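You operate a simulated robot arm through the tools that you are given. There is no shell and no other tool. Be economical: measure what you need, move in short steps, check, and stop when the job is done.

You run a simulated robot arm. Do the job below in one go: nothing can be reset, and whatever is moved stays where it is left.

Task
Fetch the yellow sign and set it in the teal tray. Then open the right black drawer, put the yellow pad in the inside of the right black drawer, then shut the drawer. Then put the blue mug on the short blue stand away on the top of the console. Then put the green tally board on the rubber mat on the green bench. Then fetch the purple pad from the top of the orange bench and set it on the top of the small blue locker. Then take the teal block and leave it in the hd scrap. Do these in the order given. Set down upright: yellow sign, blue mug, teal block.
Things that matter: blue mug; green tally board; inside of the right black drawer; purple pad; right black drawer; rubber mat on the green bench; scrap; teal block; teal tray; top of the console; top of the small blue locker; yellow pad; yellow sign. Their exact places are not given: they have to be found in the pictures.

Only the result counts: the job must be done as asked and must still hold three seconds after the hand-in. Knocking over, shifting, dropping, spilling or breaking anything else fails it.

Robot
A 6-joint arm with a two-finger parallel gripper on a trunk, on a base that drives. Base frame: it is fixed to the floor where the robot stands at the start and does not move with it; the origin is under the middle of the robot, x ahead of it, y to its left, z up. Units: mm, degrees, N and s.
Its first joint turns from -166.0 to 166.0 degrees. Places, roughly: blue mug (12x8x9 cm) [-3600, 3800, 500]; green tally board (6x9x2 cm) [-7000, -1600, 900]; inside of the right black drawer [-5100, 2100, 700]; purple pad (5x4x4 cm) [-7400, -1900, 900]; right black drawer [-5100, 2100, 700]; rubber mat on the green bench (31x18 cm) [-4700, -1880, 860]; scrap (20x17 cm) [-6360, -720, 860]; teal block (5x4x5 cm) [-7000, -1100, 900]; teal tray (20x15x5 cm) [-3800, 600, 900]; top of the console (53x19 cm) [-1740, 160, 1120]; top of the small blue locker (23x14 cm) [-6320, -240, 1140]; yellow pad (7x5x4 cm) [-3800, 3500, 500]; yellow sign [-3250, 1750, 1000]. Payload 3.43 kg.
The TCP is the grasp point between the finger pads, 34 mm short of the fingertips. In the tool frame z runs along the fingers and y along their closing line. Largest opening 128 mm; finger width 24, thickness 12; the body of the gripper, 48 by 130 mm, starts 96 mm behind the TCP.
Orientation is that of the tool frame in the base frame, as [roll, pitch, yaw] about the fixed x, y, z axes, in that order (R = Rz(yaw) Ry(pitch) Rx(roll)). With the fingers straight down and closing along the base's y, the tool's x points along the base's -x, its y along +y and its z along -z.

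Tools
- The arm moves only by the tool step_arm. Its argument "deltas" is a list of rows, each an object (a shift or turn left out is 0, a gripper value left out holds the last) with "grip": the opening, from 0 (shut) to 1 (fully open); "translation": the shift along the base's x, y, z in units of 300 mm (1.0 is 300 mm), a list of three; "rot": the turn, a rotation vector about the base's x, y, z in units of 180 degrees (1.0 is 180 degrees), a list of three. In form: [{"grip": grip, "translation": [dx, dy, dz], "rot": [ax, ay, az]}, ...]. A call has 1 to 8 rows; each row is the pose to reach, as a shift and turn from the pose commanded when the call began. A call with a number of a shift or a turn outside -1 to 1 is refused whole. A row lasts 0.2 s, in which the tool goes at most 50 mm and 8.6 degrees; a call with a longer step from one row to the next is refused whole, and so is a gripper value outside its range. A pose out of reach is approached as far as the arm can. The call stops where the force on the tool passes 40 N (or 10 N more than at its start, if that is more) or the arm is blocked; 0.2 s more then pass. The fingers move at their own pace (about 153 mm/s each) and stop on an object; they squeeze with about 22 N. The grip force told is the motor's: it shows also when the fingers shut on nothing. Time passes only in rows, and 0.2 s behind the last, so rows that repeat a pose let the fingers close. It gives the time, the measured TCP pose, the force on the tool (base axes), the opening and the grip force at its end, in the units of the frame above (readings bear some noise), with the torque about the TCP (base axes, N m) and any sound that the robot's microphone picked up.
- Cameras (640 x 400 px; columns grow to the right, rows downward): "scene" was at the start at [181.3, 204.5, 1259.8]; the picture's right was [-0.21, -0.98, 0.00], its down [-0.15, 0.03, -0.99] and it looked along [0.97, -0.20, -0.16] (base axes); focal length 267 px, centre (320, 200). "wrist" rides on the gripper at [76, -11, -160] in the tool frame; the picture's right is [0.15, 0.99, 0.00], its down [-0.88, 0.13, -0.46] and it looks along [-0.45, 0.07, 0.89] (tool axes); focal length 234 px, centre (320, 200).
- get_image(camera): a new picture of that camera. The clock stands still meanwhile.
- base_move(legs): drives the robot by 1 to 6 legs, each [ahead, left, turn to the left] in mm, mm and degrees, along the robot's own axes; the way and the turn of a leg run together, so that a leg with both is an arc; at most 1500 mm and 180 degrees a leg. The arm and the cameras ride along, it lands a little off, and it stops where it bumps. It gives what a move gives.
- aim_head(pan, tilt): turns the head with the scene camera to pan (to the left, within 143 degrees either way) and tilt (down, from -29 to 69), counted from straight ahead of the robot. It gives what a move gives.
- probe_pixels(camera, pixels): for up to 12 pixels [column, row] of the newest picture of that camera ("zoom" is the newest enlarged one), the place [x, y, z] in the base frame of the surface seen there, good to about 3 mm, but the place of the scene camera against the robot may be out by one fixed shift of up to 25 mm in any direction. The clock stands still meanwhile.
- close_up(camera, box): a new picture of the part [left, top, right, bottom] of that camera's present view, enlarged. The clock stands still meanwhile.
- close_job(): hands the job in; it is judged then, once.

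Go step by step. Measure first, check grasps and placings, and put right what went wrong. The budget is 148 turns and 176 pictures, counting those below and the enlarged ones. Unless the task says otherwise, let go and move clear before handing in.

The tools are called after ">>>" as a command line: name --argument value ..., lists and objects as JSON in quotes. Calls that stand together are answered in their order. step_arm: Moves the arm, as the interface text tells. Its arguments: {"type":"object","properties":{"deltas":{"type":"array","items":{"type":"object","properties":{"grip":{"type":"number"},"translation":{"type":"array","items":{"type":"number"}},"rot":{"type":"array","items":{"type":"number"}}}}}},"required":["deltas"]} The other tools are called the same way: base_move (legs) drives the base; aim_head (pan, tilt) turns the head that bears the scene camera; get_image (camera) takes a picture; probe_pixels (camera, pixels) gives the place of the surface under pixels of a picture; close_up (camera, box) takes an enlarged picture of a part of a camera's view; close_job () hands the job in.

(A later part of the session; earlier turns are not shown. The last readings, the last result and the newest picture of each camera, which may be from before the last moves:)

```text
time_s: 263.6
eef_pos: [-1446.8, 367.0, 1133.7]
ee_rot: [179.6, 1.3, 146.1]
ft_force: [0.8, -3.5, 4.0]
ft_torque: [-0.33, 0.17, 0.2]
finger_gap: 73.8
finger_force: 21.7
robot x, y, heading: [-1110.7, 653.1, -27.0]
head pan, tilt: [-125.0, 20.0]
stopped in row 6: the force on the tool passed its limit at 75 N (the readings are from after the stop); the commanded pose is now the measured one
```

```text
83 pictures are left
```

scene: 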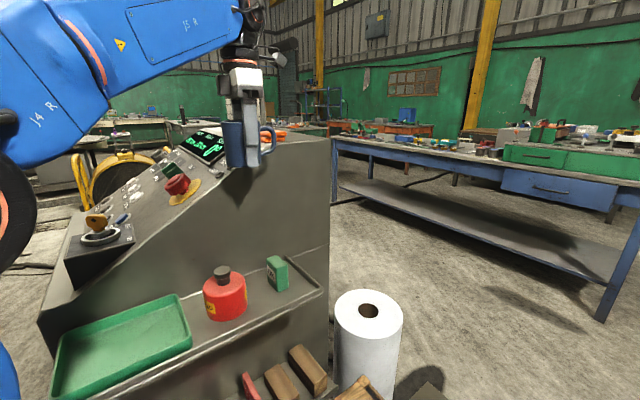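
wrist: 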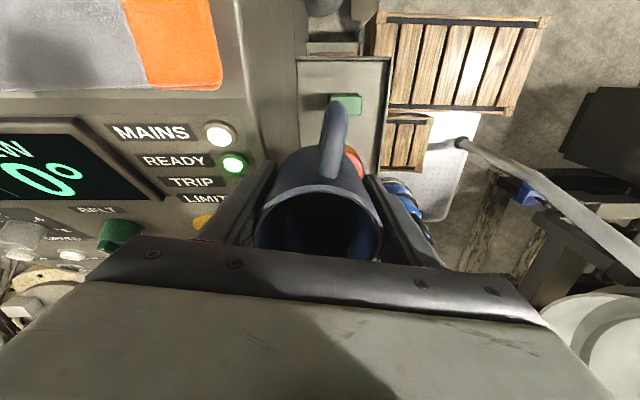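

The left finger touched the console edge. I probe the edge in the wrist view before backing off.

>>> probe_pixels --camera "wrist" --pixels '[[245, 20], [262, 130], [250, 100], [220, 80], [180, 60], [125, 85], [222, 132], [205, 222], [240, 60], [100, 30], [60, 95], [355, 105]]'

>>> step_arm --deltas '[{"translation": [0.05, 0.09, 0]}, {"translation": [0.08, 0.17, 0.02]}]'

>>> get_image --camera "wrist"

```text
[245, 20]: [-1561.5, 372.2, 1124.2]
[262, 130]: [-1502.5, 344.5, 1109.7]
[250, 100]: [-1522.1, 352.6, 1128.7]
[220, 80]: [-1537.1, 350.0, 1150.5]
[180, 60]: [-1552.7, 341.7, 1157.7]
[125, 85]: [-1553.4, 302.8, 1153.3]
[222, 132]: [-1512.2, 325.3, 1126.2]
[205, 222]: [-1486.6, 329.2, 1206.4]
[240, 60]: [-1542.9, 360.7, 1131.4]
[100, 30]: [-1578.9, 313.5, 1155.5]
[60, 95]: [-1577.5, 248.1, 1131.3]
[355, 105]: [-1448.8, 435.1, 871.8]
```

```text
time_s: 264.2
eef_pos: [-1423.1, 419.6, 1140.3]
ee_rot: [179.7, 1.3, 146.2]
ft_force: [0.5, 0.6, -2.4]
ft_torque: [0.01, -0.03, -0.03]
finger_gap: 73.7
finger_force: 21.6
robot x, y, heading: [-1111.1, 648.6, -26.8]
head pan, tilt: [-125.0, 20.0]
```

```text
82 pictures are left
```

wrist: 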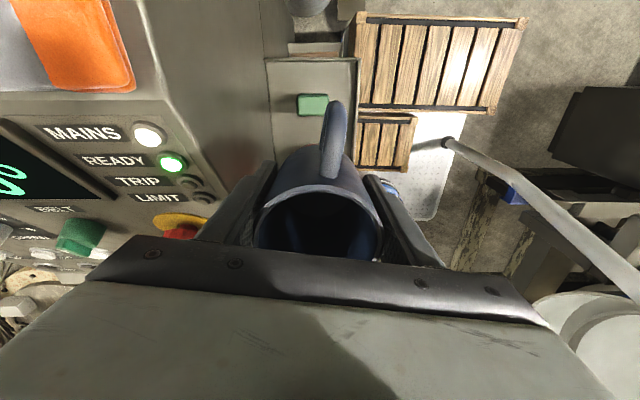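

The true edge lies ~35 mm further out than I assumed; top z ≈1131, back-left corner ≈(-1708,442). The mug is unshifted in the grip. I keep 110 mm off the edge and go round to behind-left.

>>> step_arm --deltas '[{"translation": [-0.05, 0.117, 0]}, {"translation": [-0.19, 0.173, 0]}, {"translation": [-0.333, 0.24, 0]}, {"translation": [-0.48, 0.307, 0.03]}, {"translation": [-0.627, 0.367, 0.06]}, {"translation": [-0.773, 0.417, 0.09]}, {"translation": [-0.92, 0.433, 0.13]}]'

>>> step_arm --deltas '[{"translation": [-0.01, 0, 0.05]}, {"translation": [-0.02, 0, 0.1]}, {"translation": [-0.02, 0, 0.1]}]'

>>> get_image --camera "wrist"

>>> get_image --camera "scene"

```text
time_s: 265.9
eef_pos: [-1613.0, 538.7, 1086.7]
ee_rot: [179.9, 0.8, 146.3]
ft_force: [0.1, -0.5, -2.7]
ft_torque: [-0.02, -0.04, -0.04]
finger_gap: 73.8
finger_force: 22.3
out of reach, approached as far as the arm can: row 3, 4, 5, 6, 7
robot x, y, heading: [-1111.6, 654.2, -27.0]
head pan, tilt: [-125.0, 20.0]
```

```text
time_s: 266.6
eef_pos: [-1607.4, 537.1, 1085.8]
ee_rot: [179.7, 1.2, 146.2]
ft_force: [-0.1, -0.3, -3.2]
ft_torque: [0.02, -0.01, -0.02]
finger_gap: 73.9
finger_force: 22.2
out of reach, approached as far as the arm can: row 1, 2, 3
robot x, y, heading: [-1111.0, 652.1, -27.1]
head pan, tilt: [-125.0, 20.0]
```

```text
81 pictures are left
```

wrist: 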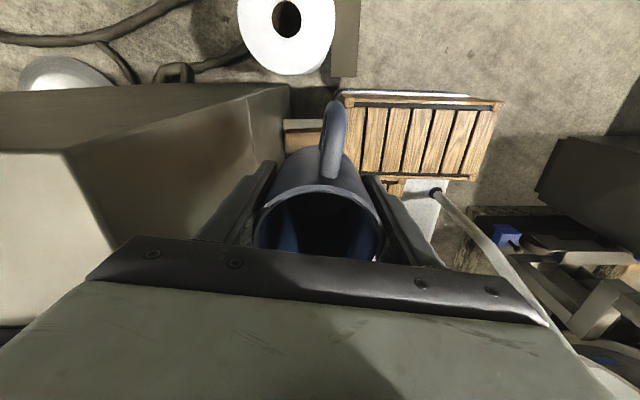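

```text
80 pictures are left
```

scene: 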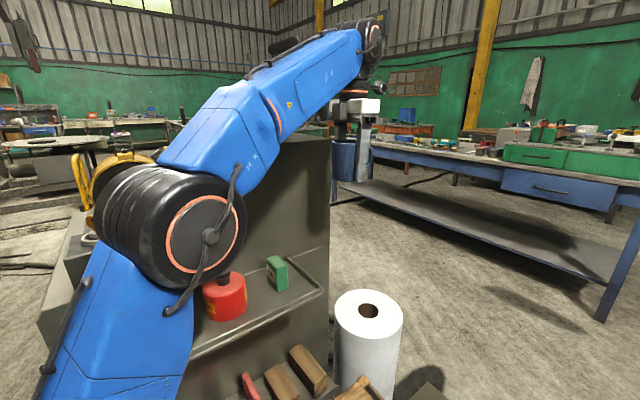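

The arm ran into its first-joint limit there. I shift the base 60 mm away from the console and turn it 25° right so the spot is nearer the robot's right side.

>>> base_move --legs '[[0, 60, 0], [0, 0, -25]]'

>>> get_image --camera "wrist"

```text
time_s: 268.9
eef_pos: [-1582.7, 812.0, 1086.2]
ee_rot: [179.7, 1.0, 121.2]
ft_force: [0.1, -0.1, -3.5]
ft_torque: [-0.01, -0.02, 0.0]
finger_gap: 73.7
finger_force: 22.3
robot x, y, heading: [-1083.0, 706.3, -52.0]
head pan, tilt: [-125.0, 20.0]
```

```text
79 pictures are left
```

wrist: 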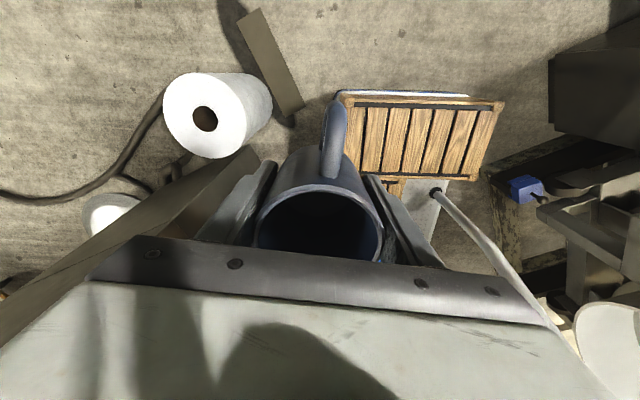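

Now I move to just outside the back-left corner at full height.

>>> step_arm --deltas '[{"translation": [-0.08, -0.05, 0.1], "rot": [0, 0, 0.02]}, {"translation": [-0.16, -0.14, 0.18], "rot": [0, 0, 0.04]}, {"translation": [-0.24, -0.25, 0.26], "rot": [0, 0, 0.06]}, {"translation": [-0.32, -0.36, 0.31], "rot": [0, 0, 0.08]}, {"translation": [-0.38, -0.48, 0.32], "rot": [0, 0, 0.1]}, {"translation": [-0.43, -0.6, 0.325], "rot": [0, 0, 0.12]}, {"translation": [-0.48, -0.7, 0.325], "rot": [0, 0, 0.14]}, {"translation": [-0.5, -0.8, 0.325], "rot": [0, 0, 0.14]}]'

>>> get_image --camera "wrist"

>>> get_image --camera "scene"

```text
time_s: 270.7
eef_pos: [-1661.1, 583.6, 1094.8]
ee_rot: [-180.0, 0.6, 146.3]
ft_force: [-0.9, -0.4, -2.5]
ft_torque: [-0.01, -0.04, -0.02]
finger_gap: 74.0
finger_force: 22.2
out of reach, approached as far as the arm can: row 1, 2, 3, 4, 5, 6, 7, 8
robot x, y, heading: [-1083.2, 705.1, -52.0]
head pan, tilt: [-125.0, 20.0]
```

```text
78 pictures are left
```

wrist: 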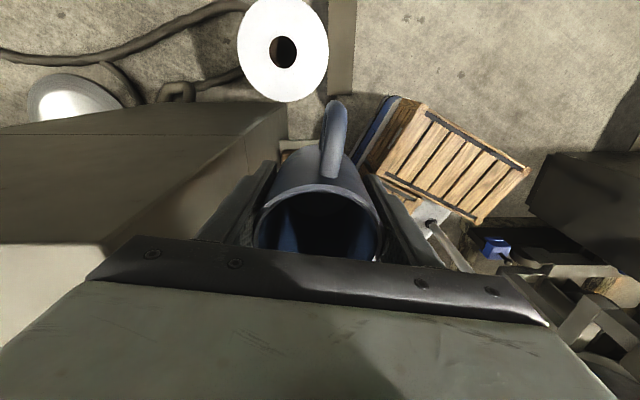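

```text
77 pictures are left
```

scene: 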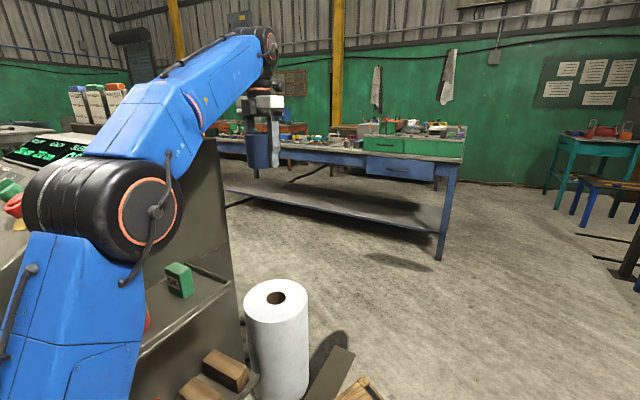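

The limit looks like the last joint's turn (≈131° past neutral both times). I turn the gripper back 46° and raise again.

>>> step_arm --deltas '[{"rot": [0, 0, -0.045], "translation": [0, 0, 0.02]}, {"rot": [0, 0, -0.09], "translation": [0, 0, 0.06]}, {"rot": [0, 0, -0.135], "translation": [-0.03, 0, 0.12]}, {"rot": [0, 0, -0.18], "translation": [-0.08, 0, 0.18]}, {"rot": [0, 0, -0.225], "translation": [-0.13, 0, 0.24]}, {"rot": [0, 0, -0.256], "translation": [-0.18, 0, 0.29]}]'

>>> get_image --camera "wrist"

```text
time_s: 272.1
eef_pos: [-1665.2, 572.6, 1097.1]
ee_rot: [-179.6, 0.8, 102.7]
ft_force: [0.2, 0.5, -3.5]
ft_torque: [0.0, 0.04, -0.01]
finger_gap: 73.6
finger_force: 22.2
out of reach, approached as far as the arm can: row 1, 2, 3, 4, 5, 6
robot x, y, heading: [-1084.1, 707.7, -52.3]
head pan, tilt: [-125.0, 20.0]
```

```text
76 pictures are left
```

wrist: 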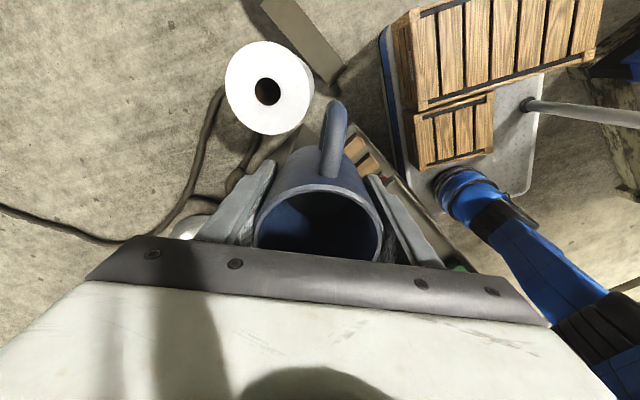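

The height data fits an arm axis about 250 mm ahead and 120 mm right of the robot's middle: the top z (~1185) is only there at ~430 mm from that axis. I re-park facing the console's left side: back away first and turn right.

>>> base_move --legs '[[-198, 107, 0], [0, 0, -64]]'

>>> aim_head --pan 0 --tilt 35

>>> get_image --camera "scene"

```text
time_s: 276.6
eef_pos: [-1498.5, 1388.5, 1097.4]
ee_rot: [-179.6, 0.9, 39.0]
ft_force: [0.2, 0.5, -2.8]
ft_torque: [0.02, -0.01, 0.0]
finger_gap: 73.6
finger_force: 21.6
robot x, y, heading: [-1121.1, 926.4, -115.8]
head pan, tilt: [-125.0, 20.0]
```

```text
time_s: 278.6
eef_pos: [-1499.1, 1388.6, 1098.2]
ee_rot: [-179.6, 0.9, 39.0]
ft_force: [-0.2, 0.1, -2.8]
ft_torque: [0.03, -0.03, -0.03]
finger_gap: 73.8
finger_force: 22.1
robot x, y, heading: [-1120.8, 925.7, -115.8]
head pan, tilt: [0.0, 35.0]
```

```text
75 pictures are left
```

scene: 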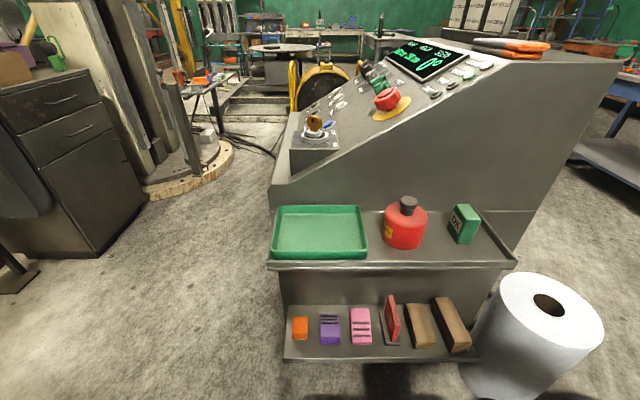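

Good clear view. I edge the base 95 mm nearer (its low deck fits under the shelf edge).

>>> base_move --legs '[[95, 0, 0]]'

>>> step_arm --deltas '[{"translation": [-0.08, -0.13, 0.02]}, {"translation": [-0.16, -0.26, 0.04]}, {"translation": [-0.24, -0.39, 0.06]}, {"translation": [-0.32, -0.52, 0.08]}, {"translation": [-0.4, -0.65, 0.1]}, {"translation": [-0.48, -0.78, 0.12]}, {"translation": [-0.56, -0.91, 0.14]}, {"translation": [-0.61, -1.0, 0.16]}]'

```text
time_s: 279.8
eef_pos: [-1541.8, 1300.8, 1098.9]
ee_rot: [-179.6, 0.9, 39.1]
ft_force: [0.1, 0.4, -2.7]
ft_torque: [0.02, 0.02, 0.0]
finger_gap: 73.8
finger_force: 22.0
robot x, y, heading: [-1163.9, 838.4, -115.3]
head pan, tilt: [0.0, 35.0]
```

```text
time_s: 281.6
eef_pos: [-1726.4, 1001.9, 1147.6]
ee_rot: [-179.6, 0.8, 39.1]
ft_force: [0.6, 0.6, -3.2]
ft_torque: [0.0, 0.01, 0.01]
finger_gap: 73.9
finger_force: 22.6
robot x, y, heading: [-1161.9, 836.3, -115.8]
head pan, tilt: [0.0, 35.0]
```

>>> step_arm --deltas '[{"translation": [-0.01, -0.14, 0.02], "rot": [0, 0, 0.045]}, {"translation": [-0.02, -0.28, 0.04], "rot": [0, 0, 0.09]}, {"translation": [-0.03, -0.42, 0.06], "rot": [0, 0, 0.135]}, {"translation": [-0.04, -0.56, 0.08], "rot": [0, 0, 0.18]}, {"translation": [-0.05, -0.7, 0.09], "rot": [0, 0, 0.225]}, {"translation": [-0.06, -0.84, 0.1], "rot": [0, 0, 0.27]}, {"translation": [-0.06, -0.98, 0.11], "rot": [0, 0, 0.315]}]'

>>> step_arm --deltas '[{"translation": [0, -0.13, 0.01], "rot": [0, 0, 0.045]}, {"translation": [0, -0.26, 0.02], "rot": [0, 0, 0.09]}, {"translation": [0, -0.4, 0.03], "rot": [0, 0, 0.135]}]'

>>> get_image --camera "wrist"

>>> get_image --camera "scene"

```text
time_s: 283.2
eef_pos: [-1743.7, 704.9, 1174.0]
ee_rot: [-179.4, 0.7, 96.0]
ft_force: [0.0, -0.3, -3.5]
ft_torque: [0.02, -0.02, -0.02]
finger_gap: 73.8
finger_force: 21.6
out of reach, approached as far as the arm can: row 7
robot x, y, heading: [-1165.2, 840.0, -115.7]
head pan, tilt: [0.0, 35.0]
```

```text
time_s: 284.0
eef_pos: [-1743.6, 586.2, 1173.7]
ee_rot: [-179.2, 0.7, 120.1]
ft_force: [0.7, -1.0, -4.1]
ft_torque: [-0.01, 0.0, -0.01]
finger_gap: 73.8
finger_force: 22.2
out of reach, approached as far as the arm can: row 1, 2, 3
robot x, y, heading: [-1165.7, 839.3, -115.7]
head pan, tilt: [0.0, 35.0]
```

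```text
74 pictures are left
```

wrist: 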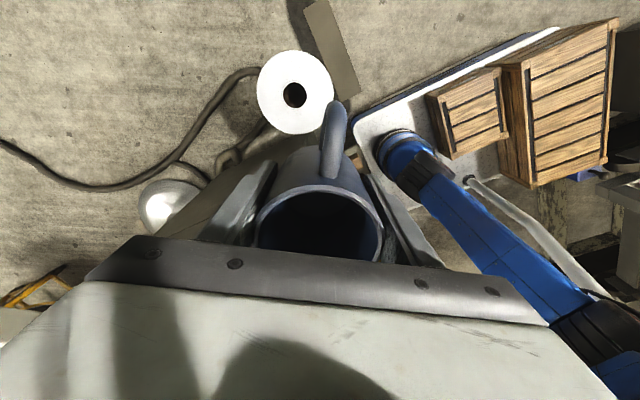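

```text
73 pictures are left
```

scene: 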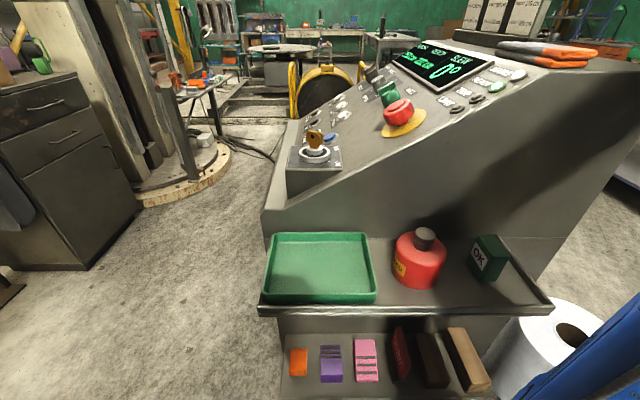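

Now z 1174 here and more nearer the spot. I look toward the top with the head before entering.

>>> aim_head --pan -35 --tilt 10

>>> get_image --camera "scene"

>>> probe_pixels --camera "wrist" --pixels '[[215, 175], [230, 165], [180, 210], [285, 140], [200, 200]]'

```text
time_s: 285.0
eef_pos: [-1745.4, 587.8, 1173.3]
ee_rot: [-179.3, 0.7, 120.1]
ft_force: [-0.3, -0.8, -2.9]
ft_torque: [0.0, 0.0, 0.0]
finger_gap: 73.7
finger_force: 22.3
robot x, y, heading: [-1160.5, 837.3, -115.7]
head pan, tilt: [-35.0, 10.0]
```

```text
72 pictures are left
```

scene: 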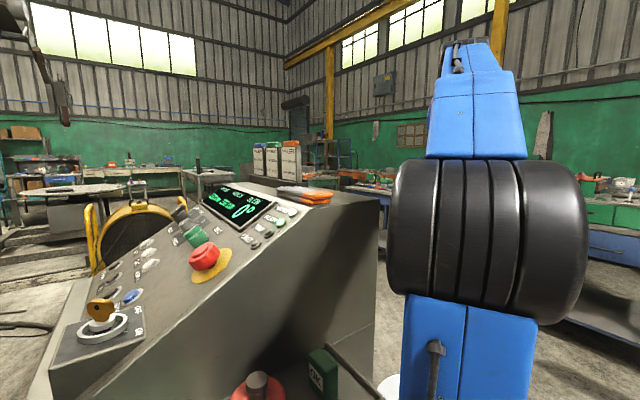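

```text
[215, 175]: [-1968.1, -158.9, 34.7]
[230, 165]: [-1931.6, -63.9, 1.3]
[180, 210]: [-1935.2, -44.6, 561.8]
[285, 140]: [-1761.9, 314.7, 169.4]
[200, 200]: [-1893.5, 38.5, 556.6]
```

The back edge fits: corner ≈(-1701,441). I enter over the corner toward (-1688,350), pausing halfway to check height.

>>> step_arm --deltas '[{"translation": [0.033, -0.14, 0.03]}, {"translation": [0.067, -0.29, 0.05]}, {"translation": [0.08, -0.36, 0.06]}]'

>>> get_image --camera "wrist"

>>> close_up --camera "scene" --box '[230, 130, 430, 250]'

```text
time_s: 285.8
eef_pos: [-1719.7, 479.9, 1175.1]
ee_rot: [-179.3, 0.7, 120.0]
ft_force: [1.0, 0.1, -2.9]
ft_torque: [0.0, -0.03, 0.0]
finger_gap: 74.0
finger_force: 21.7
out of reach, approached as far as the arm can: row 1, 2, 3
robot x, y, heading: [-1162.5, 839.1, -115.7]
head pan, tilt: [-35.0, 10.0]
```

```text
71 pictures are left
```

wrist: 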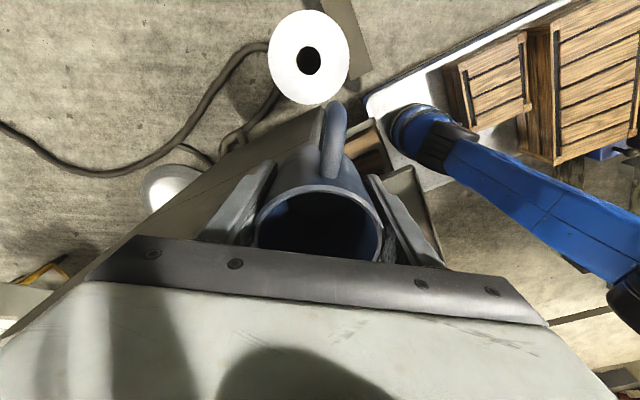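

```text
3.20 times, centred on (330, 190) of scene
```

zoom: 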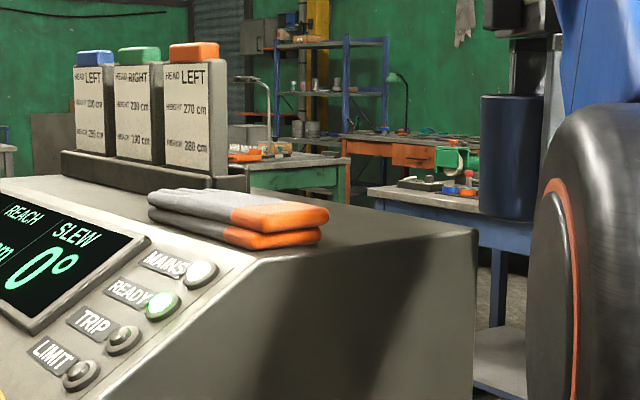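

The mug's foot is ~7 mm above the top and already over the edge without contact. I proceed.

>>> step_arm --deltas '[{"translation": [0.02, -0.1, 0.02]}, {"translation": [0.05, -0.22, 0.04]}, {"translation": [0.08, -0.33, 0.04]}, {"translation": [0.105, -0.433, 0.04]}]'

>>> get_image --camera "wrist"

>>> close_up --camera "scene" --box '[230, 130, 430, 250]'

```text
time_s: 286.8
eef_pos: [-1688.4, 349.8, 1177.8]
ee_rot: [-179.3, 0.9, 120.0]
ft_force: [-0.2, 0.3, -3.1]
ft_torque: [-0.03, -0.01, 0.01]
finger_gap: 73.9
finger_force: 22.5
out of reach, approached as far as the arm can: row 1, 2, 3, 4
robot x, y, heading: [-1162.8, 840.2, -115.5]
head pan, tilt: [-35.0, 10.0]
```

```text
69 pictures are left
```

wrist: 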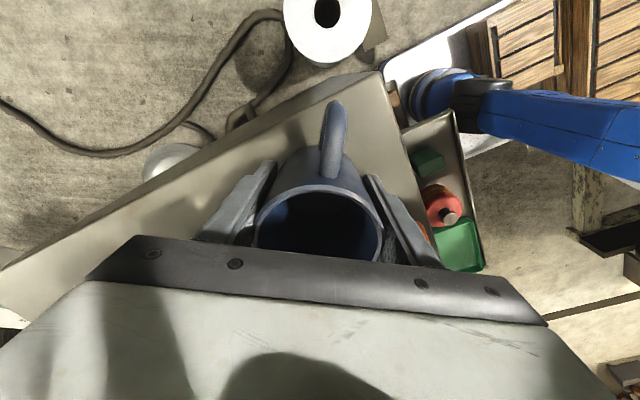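

```text
3.20 times, centred on (330, 190) of scene
```

zoom: 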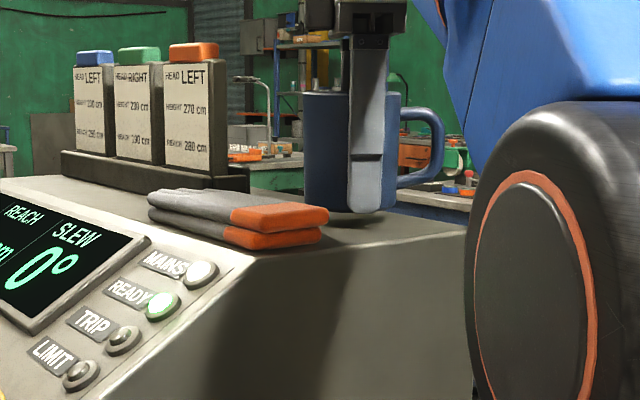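

Mug is over the free back-left spot, clear of cloth and holder. I probe the surface height, then lower.

>>> probe_pixels --camera "wrist" --pixels '[[365, 110], [380, 140], [260, 150], [180, 200], [378, 75], [400, 165], [100, 230]]'

>>> step_arm --deltas '[{"translation": [0, 0, -0.04]}, {"translation": [0, 0, -0.065]}, {"translation": [0, 0, -0.065]}]'

```text
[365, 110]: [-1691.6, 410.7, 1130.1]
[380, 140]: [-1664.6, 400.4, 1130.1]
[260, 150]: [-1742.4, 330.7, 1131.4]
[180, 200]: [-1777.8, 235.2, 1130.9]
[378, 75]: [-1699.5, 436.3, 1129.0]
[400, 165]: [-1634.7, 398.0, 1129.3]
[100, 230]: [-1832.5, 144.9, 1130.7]
```

```text
time_s: 287.3
eef_pos: [-1687.7, 348.8, 1164.8]
ee_rot: [-178.9, 0.8, 120.1]
ft_force: [2.2, 1.2, 4.1]
ft_torque: [0.35, -0.38, -0.01]
finger_gap: 73.7
finger_force: 21.8
robot x, y, heading: [-1160.9, 841.1, -115.5]
head pan, tilt: [-35.0, 10.0]
stopped in row 2: the force on the tool passed its limit at 70 N (the readings are from after the stop); the commanded pose is now the measured one
```

Contact: the mug stands on the top. I open, rise slightly, and retreat along the handle's direction (fingers pass either side of it).

>>> step_arm --deltas '[{"grip": 0.5}, {"grip": 0.65}, {"grip": 0.85}, {"grip": 0.85}]'

>>> get_image --camera "wrist"

>>> close_up --camera "scene" --box '[230, 130, 430, 250]'

```text
time_s: 288.0
eef_pos: [-1690.2, 347.7, 1165.4]
ee_rot: [-178.5, 1.0, 120.2]
ft_force: [-8.9, -4.8, 10.9]
ft_torque: [0.29, -0.18, 0.16]
finger_gap: 103.1
finger_force: 0.0
robot x, y, heading: [-1164.5, 843.6, -115.5]
head pan, tilt: [-35.0, 10.0]
stopped in row 3: the force on the tool passed its limit at 60 N (the readings are from after the stop); the commanded pose is now the measured one
```

```text
67 pictures are left
```

wrist: 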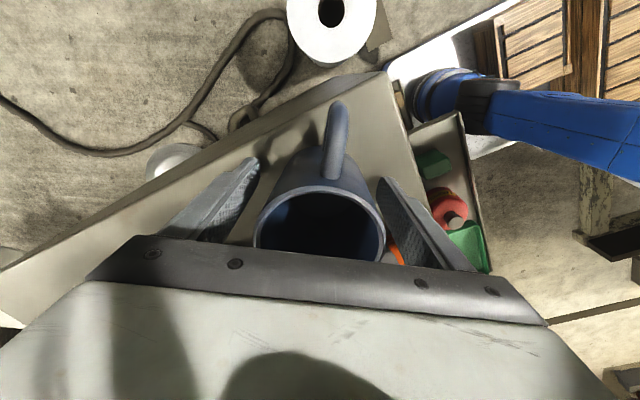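

```text
3.20 times, centred on (330, 190) of scene
```

zoom: 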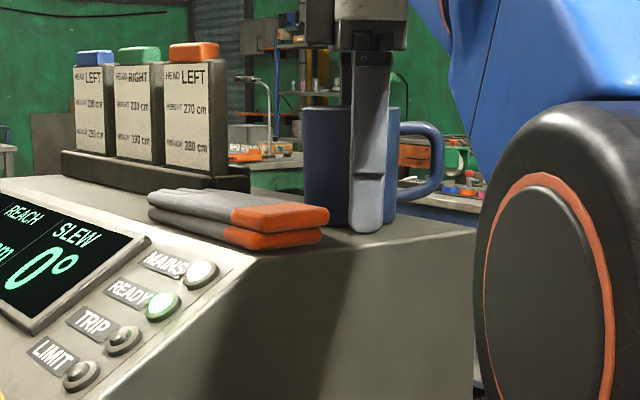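

Fingertips just touch the top. I lift 8 mm, then slide back along the handle direction.

>>> step_arm --deltas '[{"translation": [0, 0, 0.015]}, {"translation": [0, 0, 0.027]}]'

>>> step_arm --deltas '[{"translation": [-0.04, 0.07, 0]}, {"translation": [-0.09, 0.155, 0]}, {"translation": [-0.16, 0.277, 0]}, {"translation": [-0.23, 0.4, 0]}, {"translation": [-0.3, 0.52, 0]}, {"translation": [-0.37, 0.64, 0]}]'

>>> get_image --camera "wrist"

>>> close_up --camera "scene" --box '[230, 130, 430, 250]'

```text
time_s: 288.6
eef_pos: [-1690.1, 348.1, 1171.7]
ee_rot: [-178.7, 0.9, 120.2]
ft_force: [-0.2, -0.6, -0.1]
ft_torque: [0.04, 0.01, 0.02]
finger_gap: 108.9
finger_force: 0.0
robot x, y, heading: [-1162.2, 839.3, -115.5]
head pan, tilt: [-35.0, 10.0]
```

```text
time_s: 290.0
eef_pos: [-1799.1, 540.3, 1174.1]
ee_rot: [-178.6, 0.8, 120.2]
ft_force: [0.6, 0.7, 0.9]
ft_torque: [0.01, 0.02, 0.02]
finger_gap: 108.7
finger_force: 0.0
robot x, y, heading: [-1161.0, 837.5, -115.6]
head pan, tilt: [-35.0, 10.0]
```

```text
65 pictures are left
```

wrist: 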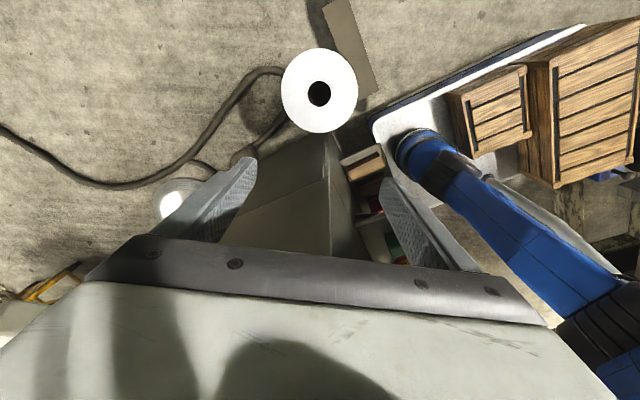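

```text
3.20 times, centred on (330, 190) of scene
```

zoom: 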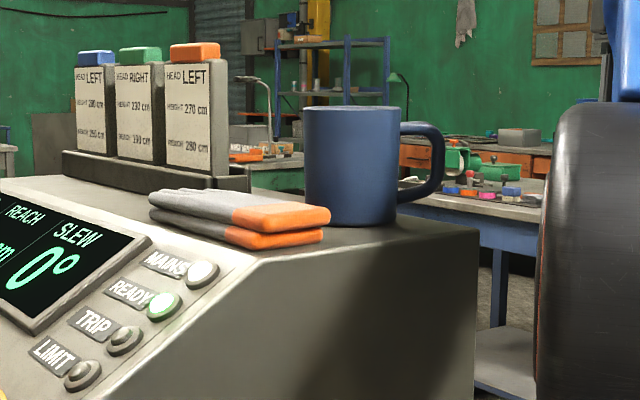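

The mug stands on the console top, nothing else touched. I back off and swing the arm to the front for the drive south.

>>> base_move --legs '[[-150, 0, 0]]'

>>> step_arm --deltas '[{"translation": [0.15, -0.045, -0.02]}, {"translation": [0.3, -0.09, -0.05]}, {"translation": [0.45, -0.14, -0.08]}, {"translation": [0.6, -0.185, -0.12]}, {"translation": [0.75, -0.23, -0.16]}, {"translation": [0.9, -0.28, -0.2]}, {"translation": [1.0, -0.31, -0.23]}]'

>>> step_arm --deltas '[{"translation": [0.12, -0.035, 0], "grip": 0.5}, {"translation": [0.25, -0.07, 0]}, {"translation": [0.37, -0.11, 0]}]'

```text
time_s: 291.4
eef_pos: [-1735.2, 672.3, 1174.8]
ee_rot: [-178.8, 1.0, 120.3]
ft_force: [-0.4, 0.4, -0.4]
ft_torque: [0.01, 0.0, 0.0]
finger_gap: 108.7
finger_force: 0.0
robot x, y, heading: [-1101.7, 975.0, -115.7]
head pan, tilt: [-35.0, 10.0]
```

```text
time_s: 293.0
eef_pos: [-1436.3, 578.4, 1105.0]
ee_rot: [-178.7, 0.9, 120.2]
ft_force: [-0.6, 0.6, 0.3]
ft_torque: [-0.02, 0.0, -0.02]
finger_gap: 108.7
finger_force: 0.0
robot x, y, heading: [-1097.8, 972.9, -115.6]
head pan, tilt: [-35.0, 10.0]
```

```text
time_s: 293.8
eef_pos: [-1322.0, 546.6, 1104.2]
ee_rot: [-178.7, 0.9, 120.2]
ft_force: [-0.1, -0.4, 0.4]
ft_torque: [-0.01, -0.02, 0.0]
finger_gap: 64.1
finger_force: 0.0
robot x, y, heading: [-1101.6, 976.1, -115.7]
head pan, tilt: [-35.0, 10.0]
```

>>> base_move --legs '[[0, 0, 61.2], [920, 0, 0], [0, 0, -60]]'

>>> aim_head --pan 0 --tilt 15

>>> get_image --camera "scene"

>>> probe_pixels --camera "scene" --pixels '[[320, 390], [200, 390], [440, 390], [250, 300], [350, 300], [450, 300], [300, 230], [400, 230], [180, 300], [520, 300], [350, 260], [480, 250]]'

```text
time_s: 303.9
eef_pos: [-814.5, -198.3, 1105.0]
ee_rot: [-178.8, 0.9, 118.6]
ft_force: [-0.7, 0.3, -0.3]
ft_torque: [0.01, 0.02, 0.03]
finger_gap: 63.8
finger_force: 0.1
robot x, y, heading: [-581.6, 224.6, -117.2]
head pan, tilt: [-35.0, 10.0]
```

```text
time_s: 305.0
eef_pos: [-814.2, -199.1, 1104.2]
ee_rot: [-178.7, 0.9, 118.5]
ft_force: [0.9, 0.2, -0.4]
ft_torque: [0.01, -0.01, -0.01]
finger_gap: 64.0
finger_force: 0.2
robot x, y, heading: [-575.8, 224.6, -117.2]
head pan, tilt: [0.0, 15.0]
```

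```text
63 pictures are left
```

scene: 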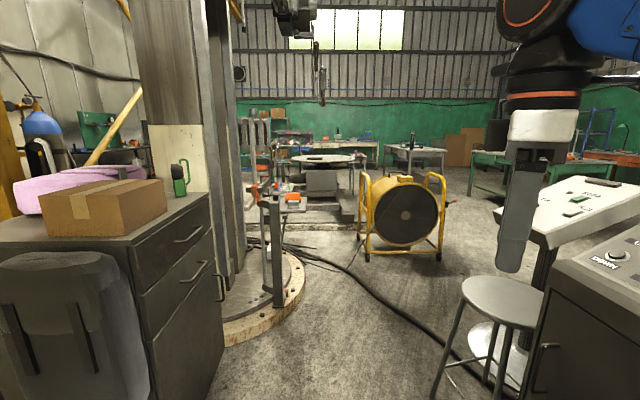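

```text
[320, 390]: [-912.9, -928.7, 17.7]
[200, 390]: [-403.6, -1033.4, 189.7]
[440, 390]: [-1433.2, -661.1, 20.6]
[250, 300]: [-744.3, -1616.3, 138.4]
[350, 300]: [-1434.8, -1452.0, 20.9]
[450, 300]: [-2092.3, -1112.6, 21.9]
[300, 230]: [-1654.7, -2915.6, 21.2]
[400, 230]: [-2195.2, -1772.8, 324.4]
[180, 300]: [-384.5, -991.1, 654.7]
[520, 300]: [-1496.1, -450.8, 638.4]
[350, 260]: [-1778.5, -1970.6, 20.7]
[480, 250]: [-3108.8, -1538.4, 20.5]
```

A cable lies across the way from (300,250) to (470,375); I probe its height and the fan/stool gap.

>>> probe_pixels --camera "scene" --pixels '[[405, 311], [440, 341], [372, 283], [335, 262], [362, 250], [442, 255], [438, 375], [480, 350], [290, 310], [225, 345], [447, 250], [455, 365]]'

>>> close_up --camera "scene" --box '[330, 220, 560, 400]'

```text
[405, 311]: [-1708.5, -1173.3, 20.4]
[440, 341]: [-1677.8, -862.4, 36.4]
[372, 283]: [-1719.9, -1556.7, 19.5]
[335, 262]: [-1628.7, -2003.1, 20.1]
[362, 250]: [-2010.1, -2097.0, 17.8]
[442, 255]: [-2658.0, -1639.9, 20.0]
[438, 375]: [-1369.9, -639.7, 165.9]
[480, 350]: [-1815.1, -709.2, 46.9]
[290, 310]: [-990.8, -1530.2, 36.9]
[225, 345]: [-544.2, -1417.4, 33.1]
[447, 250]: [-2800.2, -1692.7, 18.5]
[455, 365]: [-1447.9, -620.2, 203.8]
```

```text
2.22 times, centred on (445, 310) of scene
```

zoom: 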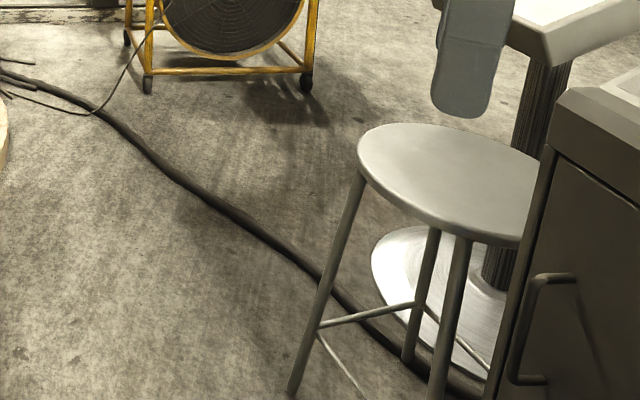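

All ways west cross a cable; I'll try crossing it squarely here, where there is room. First to (-920,-990), turn west, then slowly on.

>>> base_move --legs '[[0, 0, 11.4], [1260, 0, 0], [0, 0, -64.6], [1000, 0, 0]]'

>>> aim_head --pan 0 --tilt 15

>>> get_image --camera "scene"

```text
time_s: 311.7
eef_pos: [-1053.4, -1420.3, 1103.8]
ee_rot: [-178.8, 0.8, 130.6]
ft_force: [0.1, -0.1, 0.4]
ft_torque: [-0.01, -0.01, 0.03]
finger_gap: 64.1
finger_force: 0.1
robot x, y, heading: [-911.1, -959.8, -105.4]
head pan, tilt: [0.0, 15.0]
stopped in leg 2: the robot was blocked; the commanded pose is now the measured one
```

```text
time_s: 312.3
eef_pos: [-1053.6, -1420.8, 1102.9]
ee_rot: [-178.7, 0.7, 130.5]
ft_force: [-0.6, 0.2, 0.3]
ft_torque: [0.0, 0.0, 0.0]
finger_gap: 64.3
finger_force: 0.0
robot x, y, heading: [-911.8, -956.3, -105.5]
head pan, tilt: [0.0, 15.0]
```

```text
61 pictures are left
```

scene: 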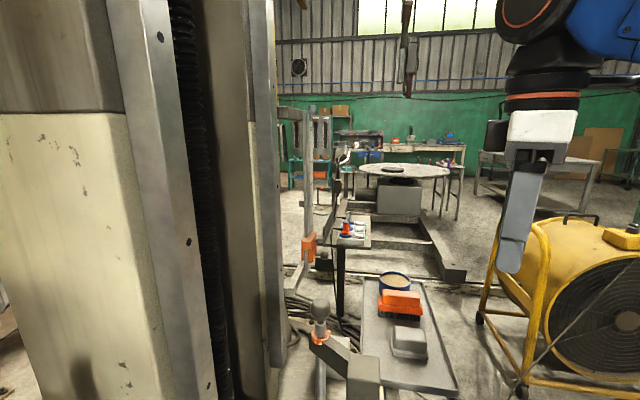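

It touched the platform rim just short of the turning spot. I back off 80 mm, turn, and go west.

>>> base_move --legs '[[-80, 0, 0], [0, 0, -53], [600, 0, 0], [0, 0, -13], [1000, 0, 0]]'

>>> aim_head --pan 0 --tilt 12

>>> get_image --camera "scene"

```text
time_s: 324.4
eef_pos: [-2920.8, -1329.9, 1104.8]
ee_rot: [-178.8, 0.8, 64.7]
ft_force: [-0.1, 0.5, 0.4]
ft_torque: [0.0, -0.01, 0.0]
finger_gap: 64.0
finger_force: 0.1
robot x, y, heading: [-2442.0, -1272.4, -171.2]
head pan, tilt: [0.0, 15.0]
```

```text
time_s: 325.0
eef_pos: [-2921.1, -1330.1, 1103.8]
ee_rot: [-178.8, 0.8, 64.7]
ft_force: [-0.7, 0.0, -0.2]
ft_torque: [0.01, 0.01, 0.0]
finger_gap: 63.5
finger_force: 0.0
robot x, y, heading: [-2436.8, -1271.7, -171.1]
head pan, tilt: [0.0, 12.0]
```

```text
60 pictures are left
```

scene: 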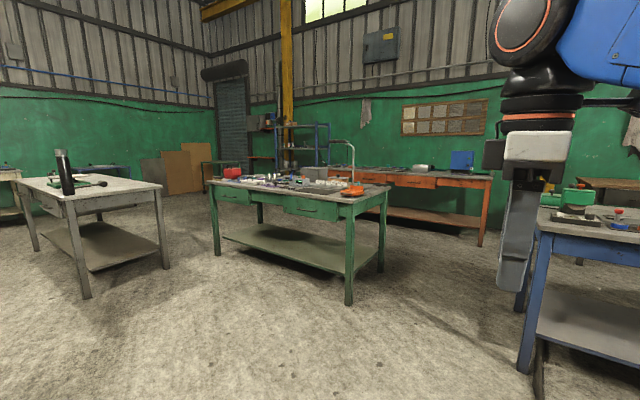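

Crossed without trouble. The green bench and the orange bench behind it are in view; I zoom and probe them.

>>> close_up --camera "scene" --box '[200, 120, 500, 310]'

>>> probe_pixels --camera "scene" --pixels '[[347, 195], [208, 180], [388, 187], [350, 300], [218, 250], [381, 268], [290, 180], [480, 240], [490, 178], [400, 170], [520, 365], [232, 178]]'

```text
2.11 times, centred on (350, 215) of scene
```

zoom: 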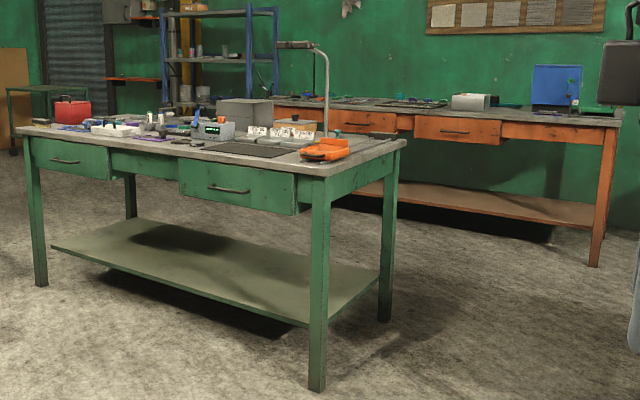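

```text
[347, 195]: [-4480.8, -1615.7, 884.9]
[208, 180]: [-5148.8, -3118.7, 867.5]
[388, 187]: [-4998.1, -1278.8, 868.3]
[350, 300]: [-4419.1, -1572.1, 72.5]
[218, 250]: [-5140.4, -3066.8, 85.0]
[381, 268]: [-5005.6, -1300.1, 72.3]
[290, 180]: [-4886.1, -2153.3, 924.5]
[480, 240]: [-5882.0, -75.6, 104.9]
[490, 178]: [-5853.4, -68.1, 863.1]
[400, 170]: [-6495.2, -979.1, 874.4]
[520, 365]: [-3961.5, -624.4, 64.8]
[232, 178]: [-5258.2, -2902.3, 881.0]
```

Gap between the blue bench's end and the green bench is ~1050 mm; I drive through it into the aisle before the orange bench.

>>> base_move --legs '[[0, 0, -4.8], [1216, 0, 0], [0, 0, -29.6], [1000, 0, 0], [750, 0, 0]]'

>>> aim_head --pan 30 --tilt 22

>>> get_image --camera "scene"

```text
time_s: 327.3
eef_pos: [-3049.6, -1300.5, 1104.2]
ee_rot: [-178.8, 0.7, 59.9]
ft_force: [-0.2, -0.4, 0.2]
ft_torque: [0.01, 0.0, -0.01]
finger_gap: 63.9
finger_force: 0.1
robot x, y, heading: [-2566.2, -1282.4, -175.5]
head pan, tilt: [0.0, 12.0]
stopped in leg 2: the robot was blocked; the commanded pose is now the measured one
```

```text
time_s: 328.2
eef_pos: [-3050.0, -1301.6, 1103.8]
ee_rot: [-178.8, 0.8, 59.9]
ft_force: [0.6, -0.4, 0.5]
ft_torque: [-0.02, 0.0, 0.01]
finger_gap: 64.0
finger_force: 0.0
robot x, y, heading: [-2564.1, -1282.1, -175.8]
head pan, tilt: [30.0, 22.0]
```

```text
58 pictures are left
```

scene: 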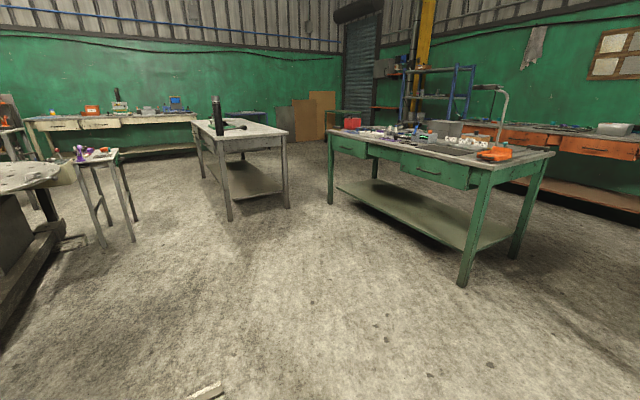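

Blocked by something low. I look down ahead.

>>> probe_pixels --camera "scene" --pixels '[[205, 390], [218, 384], [190, 397]]'

>>> aim_head --pan 20 --tilt 60

>>> get_image --camera "scene"

>>> aim_head --pan 100 --tilt 55

>>> get_image --camera "scene"

```text
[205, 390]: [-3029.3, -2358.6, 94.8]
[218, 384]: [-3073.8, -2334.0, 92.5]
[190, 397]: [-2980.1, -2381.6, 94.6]
```

```text
time_s: 329.3
eef_pos: [-3048.9, -1300.5, 1104.4]
ee_rot: [-178.8, 0.9, 60.0]
ft_force: [0.1, -0.9, -0.2]
ft_torque: [-0.03, -0.01, -0.02]
finger_gap: 63.7
finger_force: 0.0
robot x, y, heading: [-2562.0, -1278.0, -175.9]
head pan, tilt: [20.0, 60.0]
```

```text
57 pictures are left
```

scene: 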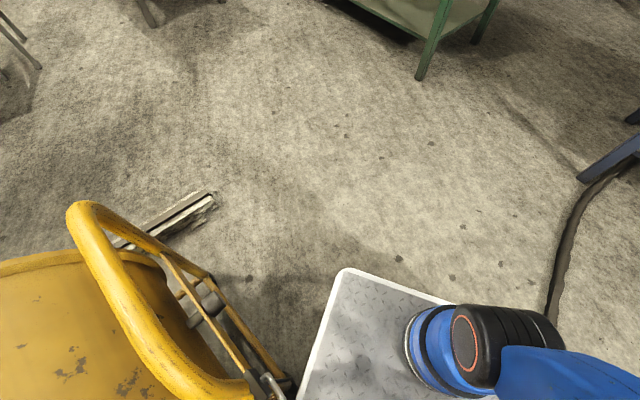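

```text
time_s: 330.8
eef_pos: [-3050.1, -1301.0, 1103.0]
ee_rot: [-178.8, 0.8, 59.9]
ft_force: [-0.4, -1.1, 0.6]
ft_torque: [-0.03, 0.03, 0.05]
finger_gap: 63.8
finger_force: 0.0
robot x, y, heading: [-2563.0, -1283.1, -175.6]
head pan, tilt: [100.0, 55.0]
```

```text
56 pictures are left
```

scene: 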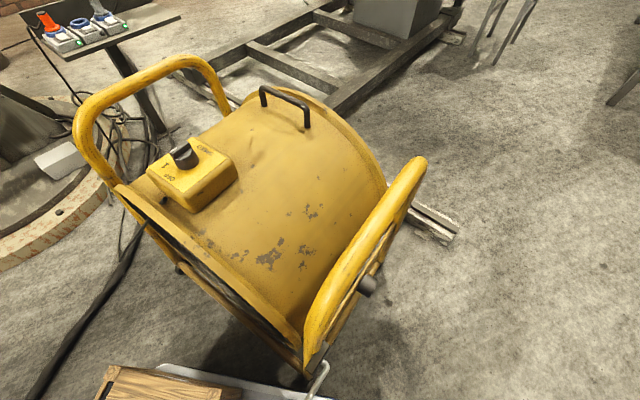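

The left side touches the fan's foot. I strafe right 180 mm away and then go on.

>>> base_move --legs '[[0, -180, 0], [600, 0, 0], [500, 80, 0], [0, 0, -29.8], [1000, 0, 0], [720, 0, 0]]'

>>> aim_head --pan 25 --tilt 22

>>> get_image --camera "scene"

```text
time_s: 347.6
eef_pos: [-5672.2, -342.0, 1104.1]
ee_rot: [-178.8, 0.8, 31.4]
ft_force: [-0.1, -0.7, 0.1]
ft_torque: [-0.04, 0.02, 0.03]
finger_gap: 64.0
finger_force: 0.0
robot x, y, heading: [-5237.8, -555.5, 155.5]
head pan, tilt: [100.0, 55.0]
```

```text
time_s: 349.1
eef_pos: [-5670.4, -343.4, 1104.4]
ee_rot: [-178.8, 0.7, 31.4]
ft_force: [-0.2, -0.3, -0.6]
ft_torque: [-0.03, 0.0, -0.02]
finger_gap: 64.0
finger_force: 0.1
robot x, y, heading: [-5236.5, -557.2, 155.5]
head pan, tilt: [25.0, 22.0]
```

```text
55 pictures are left
```

scene: 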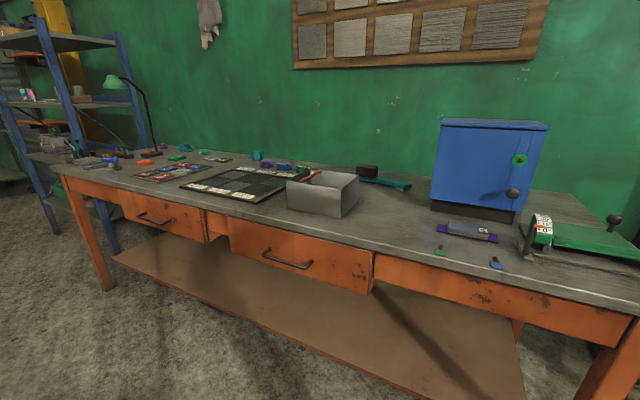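

I see the blue locker (490,165), a grey bin (322,190) and small items to the left. Zoom on the left part.

>>> close_up --camera "scene" --box '[40, 120, 230, 210]'

>>> close_up --camera "scene" --box '[180, 130, 420, 240]'

>>> probe_pixels --camera "scene" --pixels '[[258, 155], [180, 156], [163, 147], [187, 147], [322, 200], [320, 178], [475, 122], [545, 127], [145, 162], [300, 235], [62, 170], [210, 160]]'

```text
3.37 times, centred on (135, 165) of scene
```

zoom: 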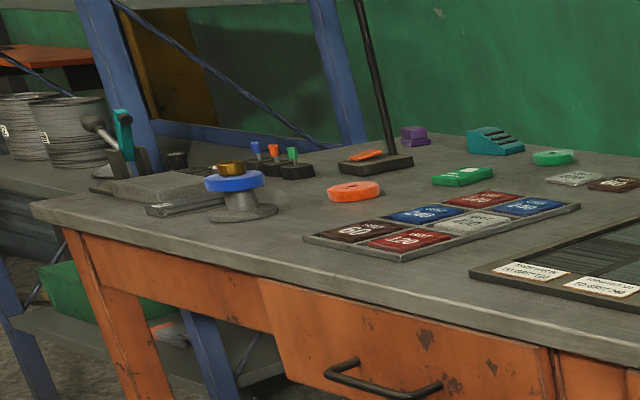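

```text
2.67 times, centred on (300, 185) of scene
```

zoom: 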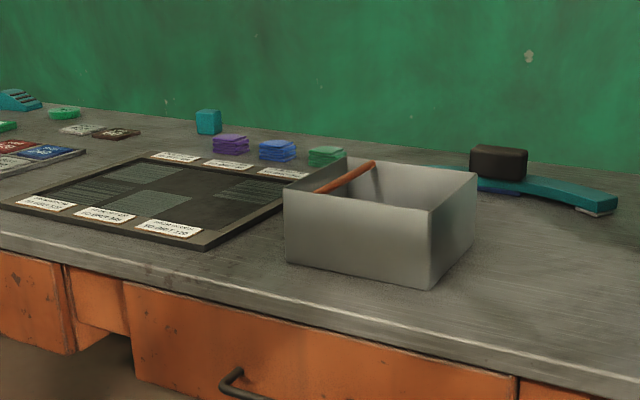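

```text
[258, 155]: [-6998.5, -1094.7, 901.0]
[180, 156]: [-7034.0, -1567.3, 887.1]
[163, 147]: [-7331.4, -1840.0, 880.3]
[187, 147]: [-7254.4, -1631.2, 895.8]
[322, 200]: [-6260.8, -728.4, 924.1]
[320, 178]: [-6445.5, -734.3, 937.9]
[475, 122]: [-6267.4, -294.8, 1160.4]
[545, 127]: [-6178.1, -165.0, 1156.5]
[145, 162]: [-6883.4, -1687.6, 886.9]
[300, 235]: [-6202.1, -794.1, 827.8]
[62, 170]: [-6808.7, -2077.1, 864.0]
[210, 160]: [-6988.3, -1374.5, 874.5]
```

Tally board ≈(-7034,-1567), purple pad ≈(-7400,-1880), teal block ≈(-6998,-1095), bin ≈(-6350,-730), locker top ≈1140. I strafe left along the aisle to the tally board.

>>> base_move --legs '[[0, 870, 0], [0, 870, -1], [290, 0, 0]]'

>>> aim_head --pan 0 --tilt 35

>>> get_image --camera "scene"

```text
time_s: 359.5
eef_pos: [-6653.2, -1757.2, 1103.8]
ee_rot: [-178.8, 0.8, 28.9]
ft_force: [0.9, -1.4, -0.8]
ft_torque: [0.03, 0.0, -0.03]
finger_gap: 63.9
finger_force: 0.1
robot x, y, heading: [-6231.2, -1992.3, 153.2]
head pan, tilt: [25.0, 22.0]
```

```text
time_s: 360.4
eef_pos: [-6653.3, -1756.4, 1104.3]
ee_rot: [-178.8, 0.8, 29.0]
ft_force: [0.3, -0.1, 0.3]
ft_torque: [0.05, -0.04, 0.0]
finger_gap: 63.9
finger_force: 0.0
robot x, y, heading: [-6226.9, -1990.3, 153.4]
head pan, tilt: [0.0, 35.0]
```

```text
52 pictures are left
```

scene: 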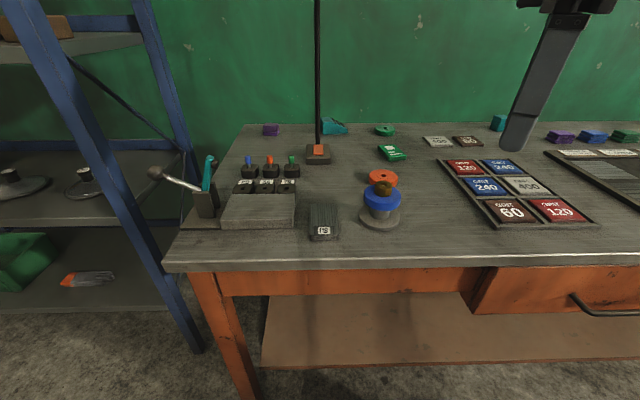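

The green tally board lies at (391,151), the purple pad at (271,130). Zoom and probe both.

>>> close_up --camera "scene" --box '[240, 105, 460, 215]'

>>> probe_pixels --camera "zoom" --pixels '[[435, 140], [405, 125], [465, 132], [430, 158], [475, 152], [90, 72], [78, 66], [105, 80], [225, 150], [415, 170], [400, 210], [425, 75]]'

```text
2.91 times, centred on (350, 160) of scene
```

zoom: 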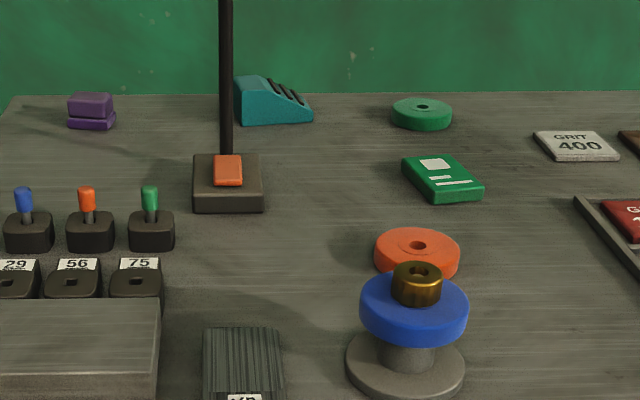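

```text
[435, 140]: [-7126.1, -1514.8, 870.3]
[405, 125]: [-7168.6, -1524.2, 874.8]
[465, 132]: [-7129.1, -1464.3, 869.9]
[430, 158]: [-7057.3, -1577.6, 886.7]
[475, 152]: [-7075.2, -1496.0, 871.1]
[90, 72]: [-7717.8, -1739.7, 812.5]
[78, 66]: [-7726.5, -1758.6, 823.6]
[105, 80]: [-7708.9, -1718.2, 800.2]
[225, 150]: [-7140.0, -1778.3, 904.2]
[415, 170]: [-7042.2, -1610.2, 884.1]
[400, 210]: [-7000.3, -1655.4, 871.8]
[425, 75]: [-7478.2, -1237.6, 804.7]
```

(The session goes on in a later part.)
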